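You operate a simulated robot arm through the tools that you are given. There is no shell and no other tool. Be economical: measure what you need, move in short steps, check, and stop when the job is done.

Carry out the task below with a simulated robot arm. There is one attempt and no reset: what you move stays moved.

TASK
Fetch the rework tag and set it on top of the white goods card.
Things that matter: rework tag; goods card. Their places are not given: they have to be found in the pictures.

It is judged by the outcome, as a careful person would: the job done as asked, and still so three seconds after it is handed in. It fails if anything else is knocked over, pushed out of place, dropped, spilled or broken.

THE ROBOT
A 6-joint arm with a two-finger parallel gripper, fixed in place. Base frame: the origin is at the foot of the arm, x ahead of it, y to its left, z up; the work surface is at about z = 0. Lengths are in mm, angles in rad, forces in N, time in s.
With the tool pointing down near the work surface it reaches from about 140 to 580 mm from the base axis. Its first joint turns from -1.152 to 1.152 rad. Payload 2.1 kg.
Tool frame: the origin (TCP) lies between the finger pads and is the grasp point; the fingertips stand 30 mm ahead of it; z points along the fingers, y is the line along which they close. The gripper opens to 94 mm. The fingers are 28 mm wide and 10 mm thick; the gripper's body (50 by 96 mm) begins 55 mm behind the TCP.
Orientation is that of the tool frame in the base frame, as a unit quaternion [w, x, y, z]. With the fingers straight down and closing along the base's y, the tool's x points along the base's -x, its y along +y and its z along -z.

THE INTERFACE
- The arm moves only by the tool jog_arm. Its argument "series" is a list of rows, each an object (a shift or turn left out is 0, a gripper value left out holds the last) with "rotation": the turn, a rotation vector about the base's x, y, z in units of 60 degrees (1.0 is 60 degrees), a list of three; "delta_pos": the shift along the base's x, y, z in units of 300 mm (1.0 is 300 mm), a list of three; "hand": the opening, from 0 (shut) to 1 (fully open). In form: [{"rotation": [wx, wy, wz], "delta_pos": [dx, dy, dz], "hand": hand}, ...]. A call has 1 to 10 rows; each row is the pose to reach, as a shift and turn from the pose commanded when the call began. A call with a number of a shift or a turn outside -1 to 1 is refused whole. A row lasts 0.2 s, in which the tool goes at most 50 mm and 0.15 rad; a call with a longer step from one row to the next is refused whole, and so is a gripper value outside its range. A pose out of reach is approached as far as the arm can. The call stops where the force on the tool passes 40 N (or 10 N more than at its start, if that is more) or the arm is blocked; 0.2 s more then pass. The fingers move at their own pace (about 72 mm/s each) and stop on an object; they squeeze with about 37 N. The grip force told is the motor's: it shows also when the fingers shut on nothing. Time passes only in rows, and 0.2 s behind the last, so rows that repeat a pose let the fingers close. It gives the time, the measured TCP pose, the force on the tool (base axes), the opening and the grip force at its end, in the units of the frame above (readings bear some noise).
- Cameras (640 x 400 px; columns grow to the right, rows downward): "scene" is fixed at [70.8, -355.4, 495.4]; the picture's right is [0.82, -0.57, 0.00], its down [-0.24, -0.35, -0.91] and it looks along [0.52, 0.74, -0.42] (base axes); focal length 311 px, centre (320, 200). "wrist" rides on the gripper at [-37, 0, -58] in the tool frame; the picture's right is [0.00, -1.00, 0.00], its down [0.97, 0.00, -0.24] and it looks along [0.24, 0.00, 0.97] (tool axes); focal length 218 px, centre (320, 200).
- get_image(camera): a new picture of that camera. No time passes.
- pixel_to_xyz(camera, pixels): for up to 12 pixels [column, row] of the newest picture of that camera ("zoom" is the newest enlarged one), the place [x, y, z] in the base frame of the surface seen there, good to about 2 mm, but the place of the scene camera against the robot may be out by one fixed shift of up to 25 mm in any direction. No time passes.
- zoom(camera, box): a new picture of the part [left, top, right, bottom] of that camera's present view, enlarged. No time passes.
- sign_off(): hands the job in; it is judged then, once.

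Work in short steps. Measure before you move; look again where a grasp or a placing could have gone wrong, and mend it. You have 60 turns and 22 pictures in all, the two below and enlarged ones among them. Open the gripper and draw the arm clear of the work before you hand the job in, unless the task says otherwise; then end with one line.

The tools are called after "Emit:" as name(argument=value, ...) on one line, values as JSON. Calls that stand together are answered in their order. jog_arm: Moves the arm, as the interface text tells. Its arguments: {"type":"object","properties":{"series":{"type":"array","items":{"type":"object","properties":{"rotation":{"type":"array","items":{"type":"number"}},"delta_pos":{"type":"array","items":{"type":"number"}},"hand":{"type":"number"}}}}},"required":["series"]} The other tools are called the same way: get_image (camera) takes a picture; pixel_to_xyz (camera, pixels) gives the place of the surface under pixels of a picture; zoom (camera, box) takes an enlarged picture of a part of a camera's view; sign_off () hands the job in.

At the start:

```text
t: 0.0
tool_pos: [284.5, 28.7, 261.7]
ee_rot: [0.0, 0.0, 1.0, 0.0]
contact_force: [-0.2, 0.6, 0.4]
width: 94.0
finger_force: 0.1
```

scene: 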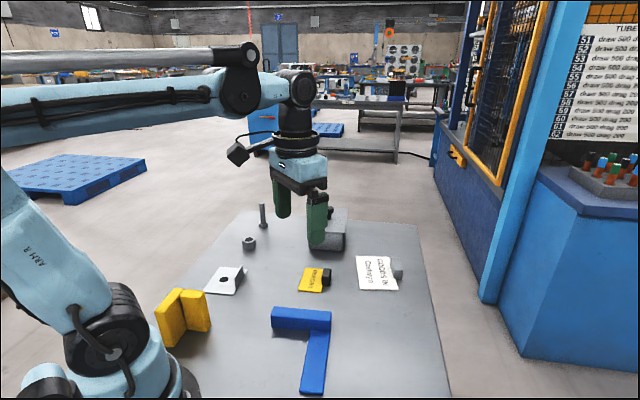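
wrist: 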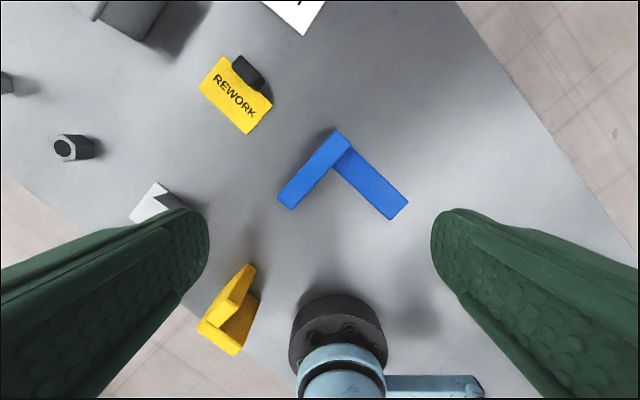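

The yellow REWORK tag is at about wrist (235,95) with a dark block on its edge; the white goods card is at scene (377,273). I'll zoom in on both.

Emit:
zoom(camera="scene", box=[270, 220, 430, 320])

Emit:
zoom(camera="wrist", box=[160, 0, 352, 160])

Emit:
pixel_to_xyz(camera="wrist", pixels=[[220, 56], [200, 87], [248, 133], [271, 103], [240, 58], [262, 82], [235, 72], [258, 92], [235, 95], [290, 8], [303, 34], [180, 110]])

Emit:
pixel_to_xyz(camera="scene", pixels=[[357, 257], [390, 257], [398, 290], [360, 289], [377, 273], [397, 268], [305, 268], [322, 292], [299, 290], [314, 280], [327, 277], [340, 300]])

```text
4.00 times, centred on (350, 270) of scene
```

zoom: 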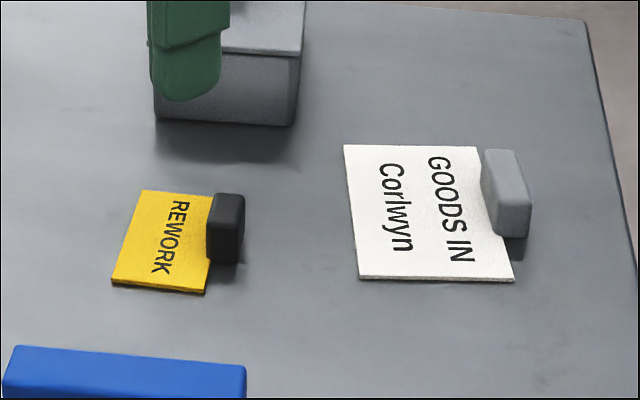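

```text
2.50 times, centred on (256, 80) of wrist
```

zoom: 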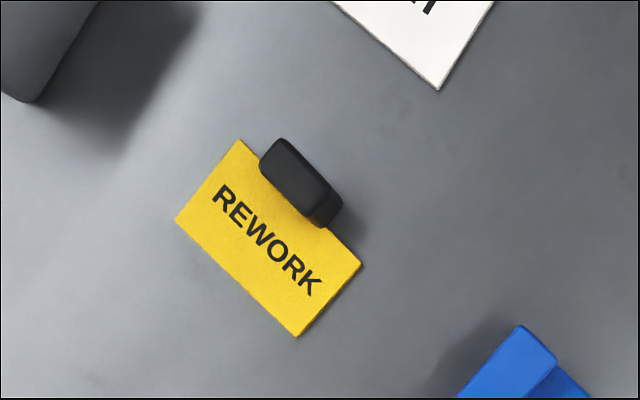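

```text
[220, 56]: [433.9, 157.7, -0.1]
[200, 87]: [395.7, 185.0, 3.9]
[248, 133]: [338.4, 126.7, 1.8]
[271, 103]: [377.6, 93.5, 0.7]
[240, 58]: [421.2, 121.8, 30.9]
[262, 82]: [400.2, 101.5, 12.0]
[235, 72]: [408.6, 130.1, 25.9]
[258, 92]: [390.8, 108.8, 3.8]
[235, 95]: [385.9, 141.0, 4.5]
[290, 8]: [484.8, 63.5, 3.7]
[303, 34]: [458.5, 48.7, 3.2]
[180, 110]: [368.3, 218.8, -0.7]
```

```text
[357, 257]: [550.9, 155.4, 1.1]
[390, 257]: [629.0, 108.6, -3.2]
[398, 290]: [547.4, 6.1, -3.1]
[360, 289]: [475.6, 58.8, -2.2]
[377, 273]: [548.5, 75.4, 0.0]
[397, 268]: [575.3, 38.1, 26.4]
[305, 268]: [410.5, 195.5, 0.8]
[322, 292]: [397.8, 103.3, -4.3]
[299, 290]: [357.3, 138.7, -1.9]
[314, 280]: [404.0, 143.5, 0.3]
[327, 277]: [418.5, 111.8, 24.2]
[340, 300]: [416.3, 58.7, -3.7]
```

The tag is a thin plate with a black block about 28 mm tall on its edge, around (410,118). I'll turn the gripper about 47° to line up with it, then move above for a closer look.

Emit:
jog_arm(series=[{"rotation": [0, 0, 0.13], "delta_pos": [0.059, 0.04, -0.055]}, {"rotation": [0, 0, 0.26], "delta_pos": [0.117, 0.079, -0.11]}, {"rotation": [0, 0, 0.39], "delta_pos": [0.176, 0.118, -0.166]}, {"rotation": [0, 0, 0.52], "delta_pos": [0.235, 0.158, -0.222]}, {"rotation": [0, 0, 0.65], "delta_pos": [0.293, 0.198, -0.278]}, {"rotation": [0, 0, 0.78], "delta_pos": [0.352, 0.237, -0.333]}, {"rotation": [0, 0, 0.78], "delta_pos": [0.352, 0.237, -0.333]}])

Emit:
get_image(camera="wrist")

```text
t: 1.6
tool_pos: [389.8, 100.1, 162.3]
ee_rot: [0.0, -0.398, 0.917, 0.001]
contact_force: [0.5, 0.5, 0.2]
width: 94.0
finger_force: 0.1
```

```text
17 pictures are left
```

wrist: 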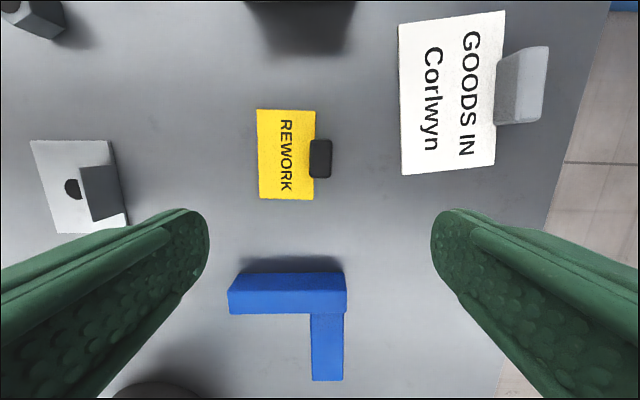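

The gripper is now aligned with the tag's block at (320,158), so I'll measure the tag, block and card precisely.

Emit:
pixel_to_xyz(camera="wrist", pixels=[[258, 111], [259, 197], [312, 199], [314, 112], [321, 143], [321, 173], [314, 158], [328, 158], [400, 26], [504, 13], [404, 174], [494, 164]])

Emit:
pixel_to_xyz(camera="wrist", pixels=[[500, 80], [515, 55], [545, 50], [497, 118], [538, 120], [522, 85], [290, 10], [270, 50], [345, 50], [290, 285], [335, 282], [450, 100]])

Emit:
zoom(camera="wrist", box=[240, 100, 368, 210])

```text
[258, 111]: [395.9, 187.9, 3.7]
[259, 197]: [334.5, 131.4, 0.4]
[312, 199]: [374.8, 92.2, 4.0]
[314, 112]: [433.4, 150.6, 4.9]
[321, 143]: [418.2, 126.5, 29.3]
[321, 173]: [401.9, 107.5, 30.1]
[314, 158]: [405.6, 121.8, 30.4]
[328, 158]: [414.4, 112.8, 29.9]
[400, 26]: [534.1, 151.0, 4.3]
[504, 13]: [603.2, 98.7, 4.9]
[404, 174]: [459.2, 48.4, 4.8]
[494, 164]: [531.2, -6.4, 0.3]
```

```text
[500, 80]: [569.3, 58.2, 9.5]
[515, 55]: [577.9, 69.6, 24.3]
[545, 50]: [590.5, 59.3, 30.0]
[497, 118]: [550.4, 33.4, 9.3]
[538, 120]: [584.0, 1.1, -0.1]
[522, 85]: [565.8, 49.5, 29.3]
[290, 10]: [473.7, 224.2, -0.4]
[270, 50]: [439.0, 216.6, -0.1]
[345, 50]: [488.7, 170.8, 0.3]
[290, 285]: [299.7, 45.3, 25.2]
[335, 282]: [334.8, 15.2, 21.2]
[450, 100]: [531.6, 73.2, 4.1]
```

```text
3.64 times, centred on (304, 155) of wrist
```

zoom: 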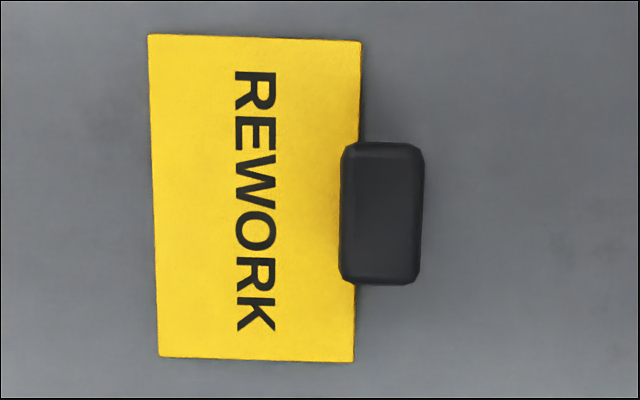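

The block's centre is at about (410,117) with its top at z=30, and the tag plate is about 4 mm thick and lies at 44.5°. I'll trim the yaw, half-close the gripper and go down with the tips at z≈9, then look again before gripping.

Emit:
jog_arm(series=[{"rotation": [0, 0, -0.038], "delta_pos": [0.066, 0.057, 0], "hand": 0.55}, {"rotation": [0, 0, -0.038], "delta_pos": [0.066, 0.057, -0.1]}, {"rotation": [0, 0, -0.038], "delta_pos": [0.066, 0.057, -0.2]}, {"rotation": [0, 0, -0.038], "delta_pos": [0.066, 0.057, -0.29]}, {"rotation": [0, 0, -0.038], "delta_pos": [0.066, 0.057, -0.36]}, {"rotation": [0, 0, -0.038], "delta_pos": [0.066, 0.057, -0.407]}, {"rotation": [0, 0, -0.038], "delta_pos": [0.066, 0.057, -0.407]}])

Emit:
get_image(camera="wrist")

```text
t: 3.2
tool_pos: [408.3, 116.4, 40.2]
ee_rot: [0.0, -0.379, 0.926, 0.0]
contact_force: [0.4, 0.1, -0.1]
width: 51.5
finger_force: 0.1
```

```text
15 pictures are left
```

wrist: 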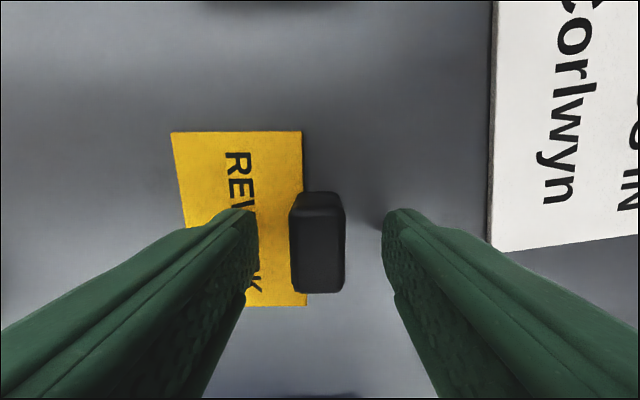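

The block at (318,240) sits between the fingers. I'll close on it.

Emit:
pixel_to_xyz(camera="wrist", pixels=[[318, 213], [318, 288], [318, 250], [294, 250], [342, 250]])

Emit:
jog_arm(series=[{"hand": 0}, {"hand": 0}, {"hand": 0}, {"hand": 0}])

```text
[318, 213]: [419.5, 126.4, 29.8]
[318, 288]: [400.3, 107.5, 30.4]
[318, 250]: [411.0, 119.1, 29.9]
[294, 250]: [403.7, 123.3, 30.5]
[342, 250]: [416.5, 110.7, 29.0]
```

```text
t: 4.2
tool_pos: [408.4, 116.8, 39.3]
ee_rot: [0.0, -0.379, 0.926, 0.0]
contact_force: [0.5, 0.0, -0.2]
width: 18.7
finger_force: 36.8
```

The fingers are gripping the block at 18.7 mm. I'll lift it about 70 mm and check.

Emit:
jog_arm(series=[{"delta_pos": [0, 0, 0.03]}, {"delta_pos": [0, 0, 0.08]}, {"delta_pos": [0, 0, 0.16]}, {"delta_pos": [0, 0, 0.23]}, {"delta_pos": [0, 0, 0.23]}])

Emit:
get_image(camera="wrist")

Emit:
get_image(camera="scene")

```text
t: 5.4
tool_pos: [410.2, 115.6, 109.5]
ee_rot: [0.0, -0.379, 0.926, 0.0]
contact_force: [0.1, -0.8, 0.6]
width: 18.9
finger_force: 37.3
```

```text
14 pictures are left
```

wrist: 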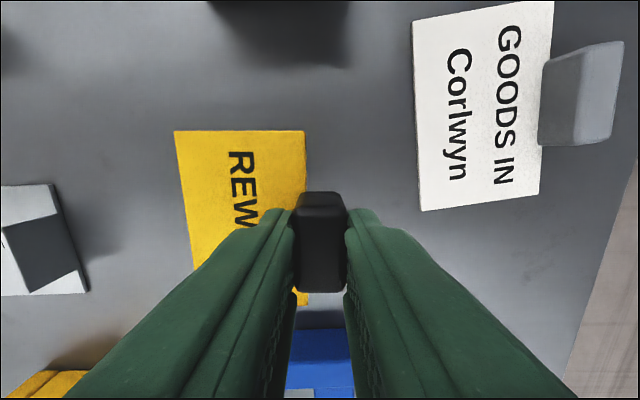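

```text
13 pictures are left
```

scene: 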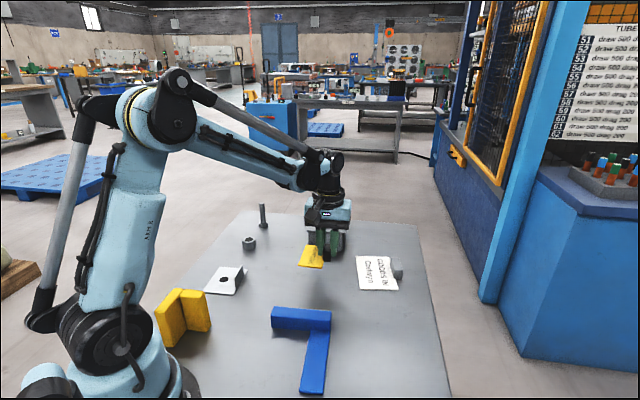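

The tag came up whole with the block. Placing it in its current orientation would put a finger close to the card's own grey block. I'll turn the tag about 180° in the air (−170° to line up with the card) so its block faces away, raising it first.

Emit:
jog_arm(series=[{"delta_pos": [0, 0, 0.1]}, {"delta_pos": [0, 0, 0.2]}, {"rotation": [0, 0, -0.13], "delta_pos": [0, 0, 0.2]}, {"rotation": [0, 0, -0.26], "delta_pos": [0, 0, 0.2]}, {"rotation": [0, 0, -0.39], "delta_pos": [0, 0, 0.2]}, {"rotation": [0, 0, -0.52], "delta_pos": [0, 0, 0.2]}, {"rotation": [0, 0, -0.65], "delta_pos": [0, 0, 0.2]}, {"rotation": [0, 0, -0.78], "delta_pos": [0, 0, 0.2]}, {"rotation": [0, 0, -0.91], "delta_pos": [0, 0, 0.2]}, {"rotation": [0, 0, -0.96], "delta_pos": [0, 0, 0.2]}])

Emit:
jog_arm(series=[{"rotation": [0, 0, -0.12]}, {"rotation": [0, 0, -0.24]}, {"rotation": [0, 0, -0.36]}, {"rotation": [0, 0, -0.48]}, {"rotation": [0, 0, -0.6]}, {"rotation": [0, 0, -0.72]}, {"rotation": [0, 0, -0.84]}, {"rotation": [0, 0, -0.94]}, {"rotation": [0, 0, -0.94]}])

```text
t: 7.6
tool_pos: [409.9, 117.3, 168.8]
ee_rot: [-0.001, 0.115, 0.993, 0.001]
contact_force: [0.0, -0.4, -0.7]
width: 18.5
finger_force: 37.1
```

```text
t: 9.6
tool_pos: [410.9, 117.8, 168.3]
ee_rot: [0.0, 0.571, 0.821, 0.0]
contact_force: [0.5, -0.1, 0.0]
width: 18.6
finger_force: 37.2
```

Yaw is now −69.6° and tracking well, so I'll finish the turn to −126°.

Emit:
jog_arm(series=[{"rotation": [0, 0, -0.12]}, {"rotation": [0, 0, -0.24]}, {"rotation": [0, 0, -0.36]}, {"rotation": [0, 0, -0.48]}, {"rotation": [0, 0, -0.6]}, {"rotation": [0, 0, -0.72]}, {"rotation": [0, 0, -0.84]}, {"rotation": [0, 0, -0.94]}, {"rotation": [0, 0, -0.94]}])

Emit:
get_image(camera="wrist")

```text
t: 11.6
tool_pos: [409.3, 117.2, 169.8]
ee_rot: [0.0, 0.891, 0.455, 0.0]
contact_force: [0.1, -1.0, -0.3]
width: 18.5
finger_force: 36.9
```

```text
12 pictures are left
```

wrist: 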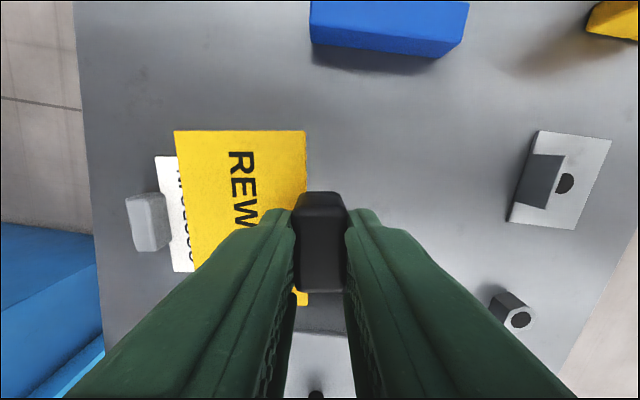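

The tag is held firmly. I'll measure how the plate sits relative to the TCP.

Emit:
pixel_to_xyz(camera="wrist", pixels=[[178, 134], [303, 133], [186, 200], [195, 262], [300, 185], [306, 303], [320, 215], [320, 288]])

```text
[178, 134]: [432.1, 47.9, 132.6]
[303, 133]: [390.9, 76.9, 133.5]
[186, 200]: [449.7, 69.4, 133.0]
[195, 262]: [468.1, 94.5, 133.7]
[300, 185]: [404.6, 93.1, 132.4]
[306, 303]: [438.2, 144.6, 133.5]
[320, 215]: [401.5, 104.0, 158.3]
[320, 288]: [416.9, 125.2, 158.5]
```

The plate is level, and relative to the TCP it spans u 7..59 and l −43..40. The target TCP over the card is (510.5,91). I'll move above it and descend to z≈80 to check.

Emit:
jog_arm(series=[{"delta_pos": [0.11, -0.029, 0]}, {"delta_pos": [0.22, -0.058, 0]}, {"delta_pos": [0.335, -0.088, 0]}, {"delta_pos": [0.335, -0.088, -0.1]}, {"delta_pos": [0.335, -0.088, -0.2]}, {"delta_pos": [0.335, -0.088, -0.3]}, {"delta_pos": [0.335, -0.088, -0.3]}])

Emit:
get_image(camera="wrist")

Emit:
zoom(camera="scene", box=[290, 200, 450, 300])

```text
t: 13.2
tool_pos: [508.6, 90.2, 77.5]
ee_rot: [0.0, 0.891, 0.455, 0.0]
contact_force: [0.2, -0.4, -0.2]
width: 18.4
finger_force: 37.5
```

```text
11 pictures are left
```

wrist: 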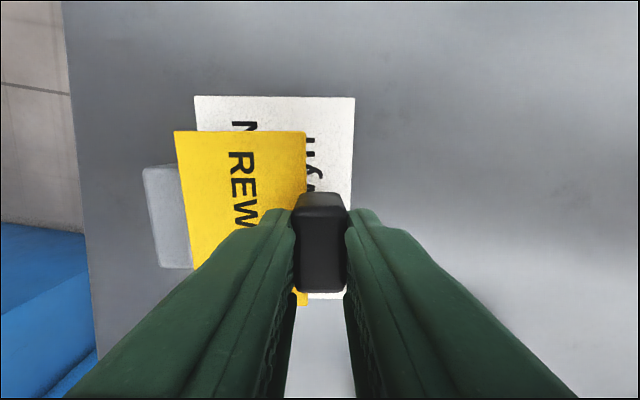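

```text
4.00 times, centred on (370, 250) of scene
```

zoom: 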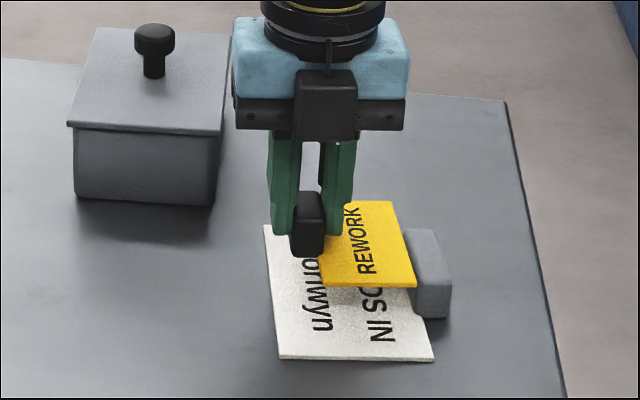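

Alignment looks right. I'll check the card corners and the grey block's inner edge from this closer view.

Emit:
pixel_to_xyz(camera="wrist", pixels=[[196, 99], [352, 100], [345, 296], [178, 169], [180, 200], [190, 264], [178, 134], [303, 133]])

```text
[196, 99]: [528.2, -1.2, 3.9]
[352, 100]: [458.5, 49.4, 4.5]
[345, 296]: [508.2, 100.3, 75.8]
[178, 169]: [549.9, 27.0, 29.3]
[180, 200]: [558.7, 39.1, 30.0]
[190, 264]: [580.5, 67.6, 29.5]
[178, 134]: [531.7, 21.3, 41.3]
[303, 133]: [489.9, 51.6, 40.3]
```

The clearance to the grey block is about 8 mm and the plate top needs to reach about z=8. I'll lower slowly by about 33 mm.

Emit:
jog_arm(series=[{"delta_pos": [0, 0, -0.05]}, {"delta_pos": [0, 0, -0.09]}, {"delta_pos": [0, 0, -0.1]}, {"delta_pos": [0, 0, -0.108]}, {"delta_pos": [0, 0, -0.108]}])

Emit:
pixel_to_xyz(camera="scene", pixels=[[380, 260]])

```text
t: 14.4
tool_pos: [508.8, 90.9, 45.9]
ee_rot: [0.0, 0.891, 0.454, 0.001]
contact_force: [-0.3, 0.8, -1.0]
width: 18.8
finger_force: 37.1
```

```text
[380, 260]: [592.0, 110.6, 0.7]
```

There's no contact yet at z≈46, so I'll lower in 1 mm steps.

Emit:
jog_arm(series=[{"delta_pos": [0, 0, -0.0035]}, {"delta_pos": [0, 0, -0.0035]}])

Emit:
jog_arm(series=[{"delta_pos": [0, 0, -0.0035]}, {"delta_pos": [0, 0, -0.0035]}])

Emit:
zoom(camera="scene", box=[330, 220, 426, 300])

```text
t: 15.0
tool_pos: [509.4, 90.5, 44.8]
ee_rot: [0.0, 0.891, 0.455, 0.0]
contact_force: [0.9, 0.4, -0.7]
width: 18.7
finger_force: 36.9
```

```text
t: 15.6
tool_pos: [509.2, 90.4, 44.3]
ee_rot: [0.0, 0.89, 0.456, 0.0]
contact_force: [-2.4, 1.6, 11.6]
width: 18.6
finger_force: 36.6
```

```text
5.00 times, centred on (378, 260) of scene
```

zoom: 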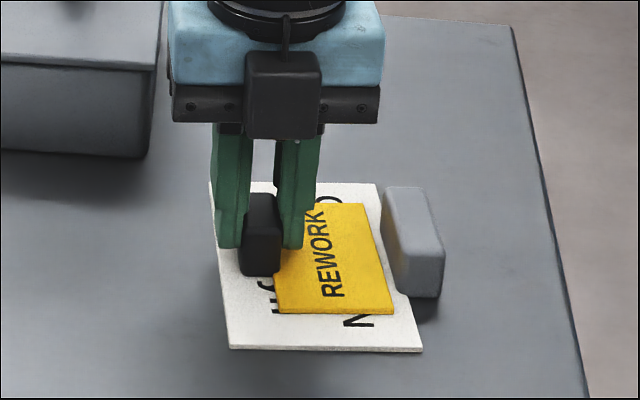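

Contact is 11.6 N, and the tag is seated flat within the card. I'll release and rise straight up.

Emit:
jog_arm(series=[{"delta_pos": [0, 0, 0.002], "hand": 0.4}, {"delta_pos": [0, 0, 0.002]}, {"delta_pos": [0, 0, 0.002]}, {"delta_pos": [0, 0, 0.05]}, {"delta_pos": [0, 0, 0.15]}, {"delta_pos": [0, 0, 0.3]}, {"delta_pos": [0, 0, 0.45]}, {"delta_pos": [-0.15, 0, 0.5]}, {"delta_pos": [-0.3, 0, 0.5]}, {"delta_pos": [-0.4, 0, 0.5]}])

Emit:
get_image(camera="scene")

Emit:
zoom(camera="scene", box=[310, 220, 438, 300])

```text
t: 17.8
tool_pos: [387.5, 89.1, 193.3]
ee_rot: [0.0, 0.89, 0.455, 0.0]
contact_force: [0.0, 0.4, 0.1]
width: 37.7
finger_force: 0.1
```

```text
8 pictures are left
```

scene: 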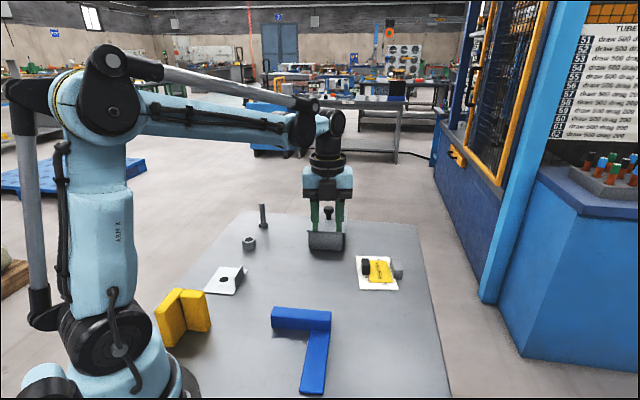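

```text
5.00 times, centred on (374, 260) of scene
```

zoom: 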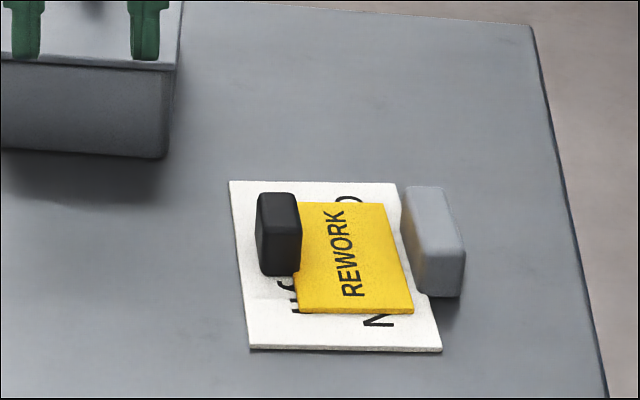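

The tag lies flat and fully on the card, the gripper is open and clear, and nothing else has moved.

Emit:
sign_off()

```text
The job is handed in.
```

The rework tag is lying flat on top of the white goods card, turned about 180° from how it started to keep the gripper clear of the card's grey block. The arm is clear with the gripper open, and nothing else was moved.
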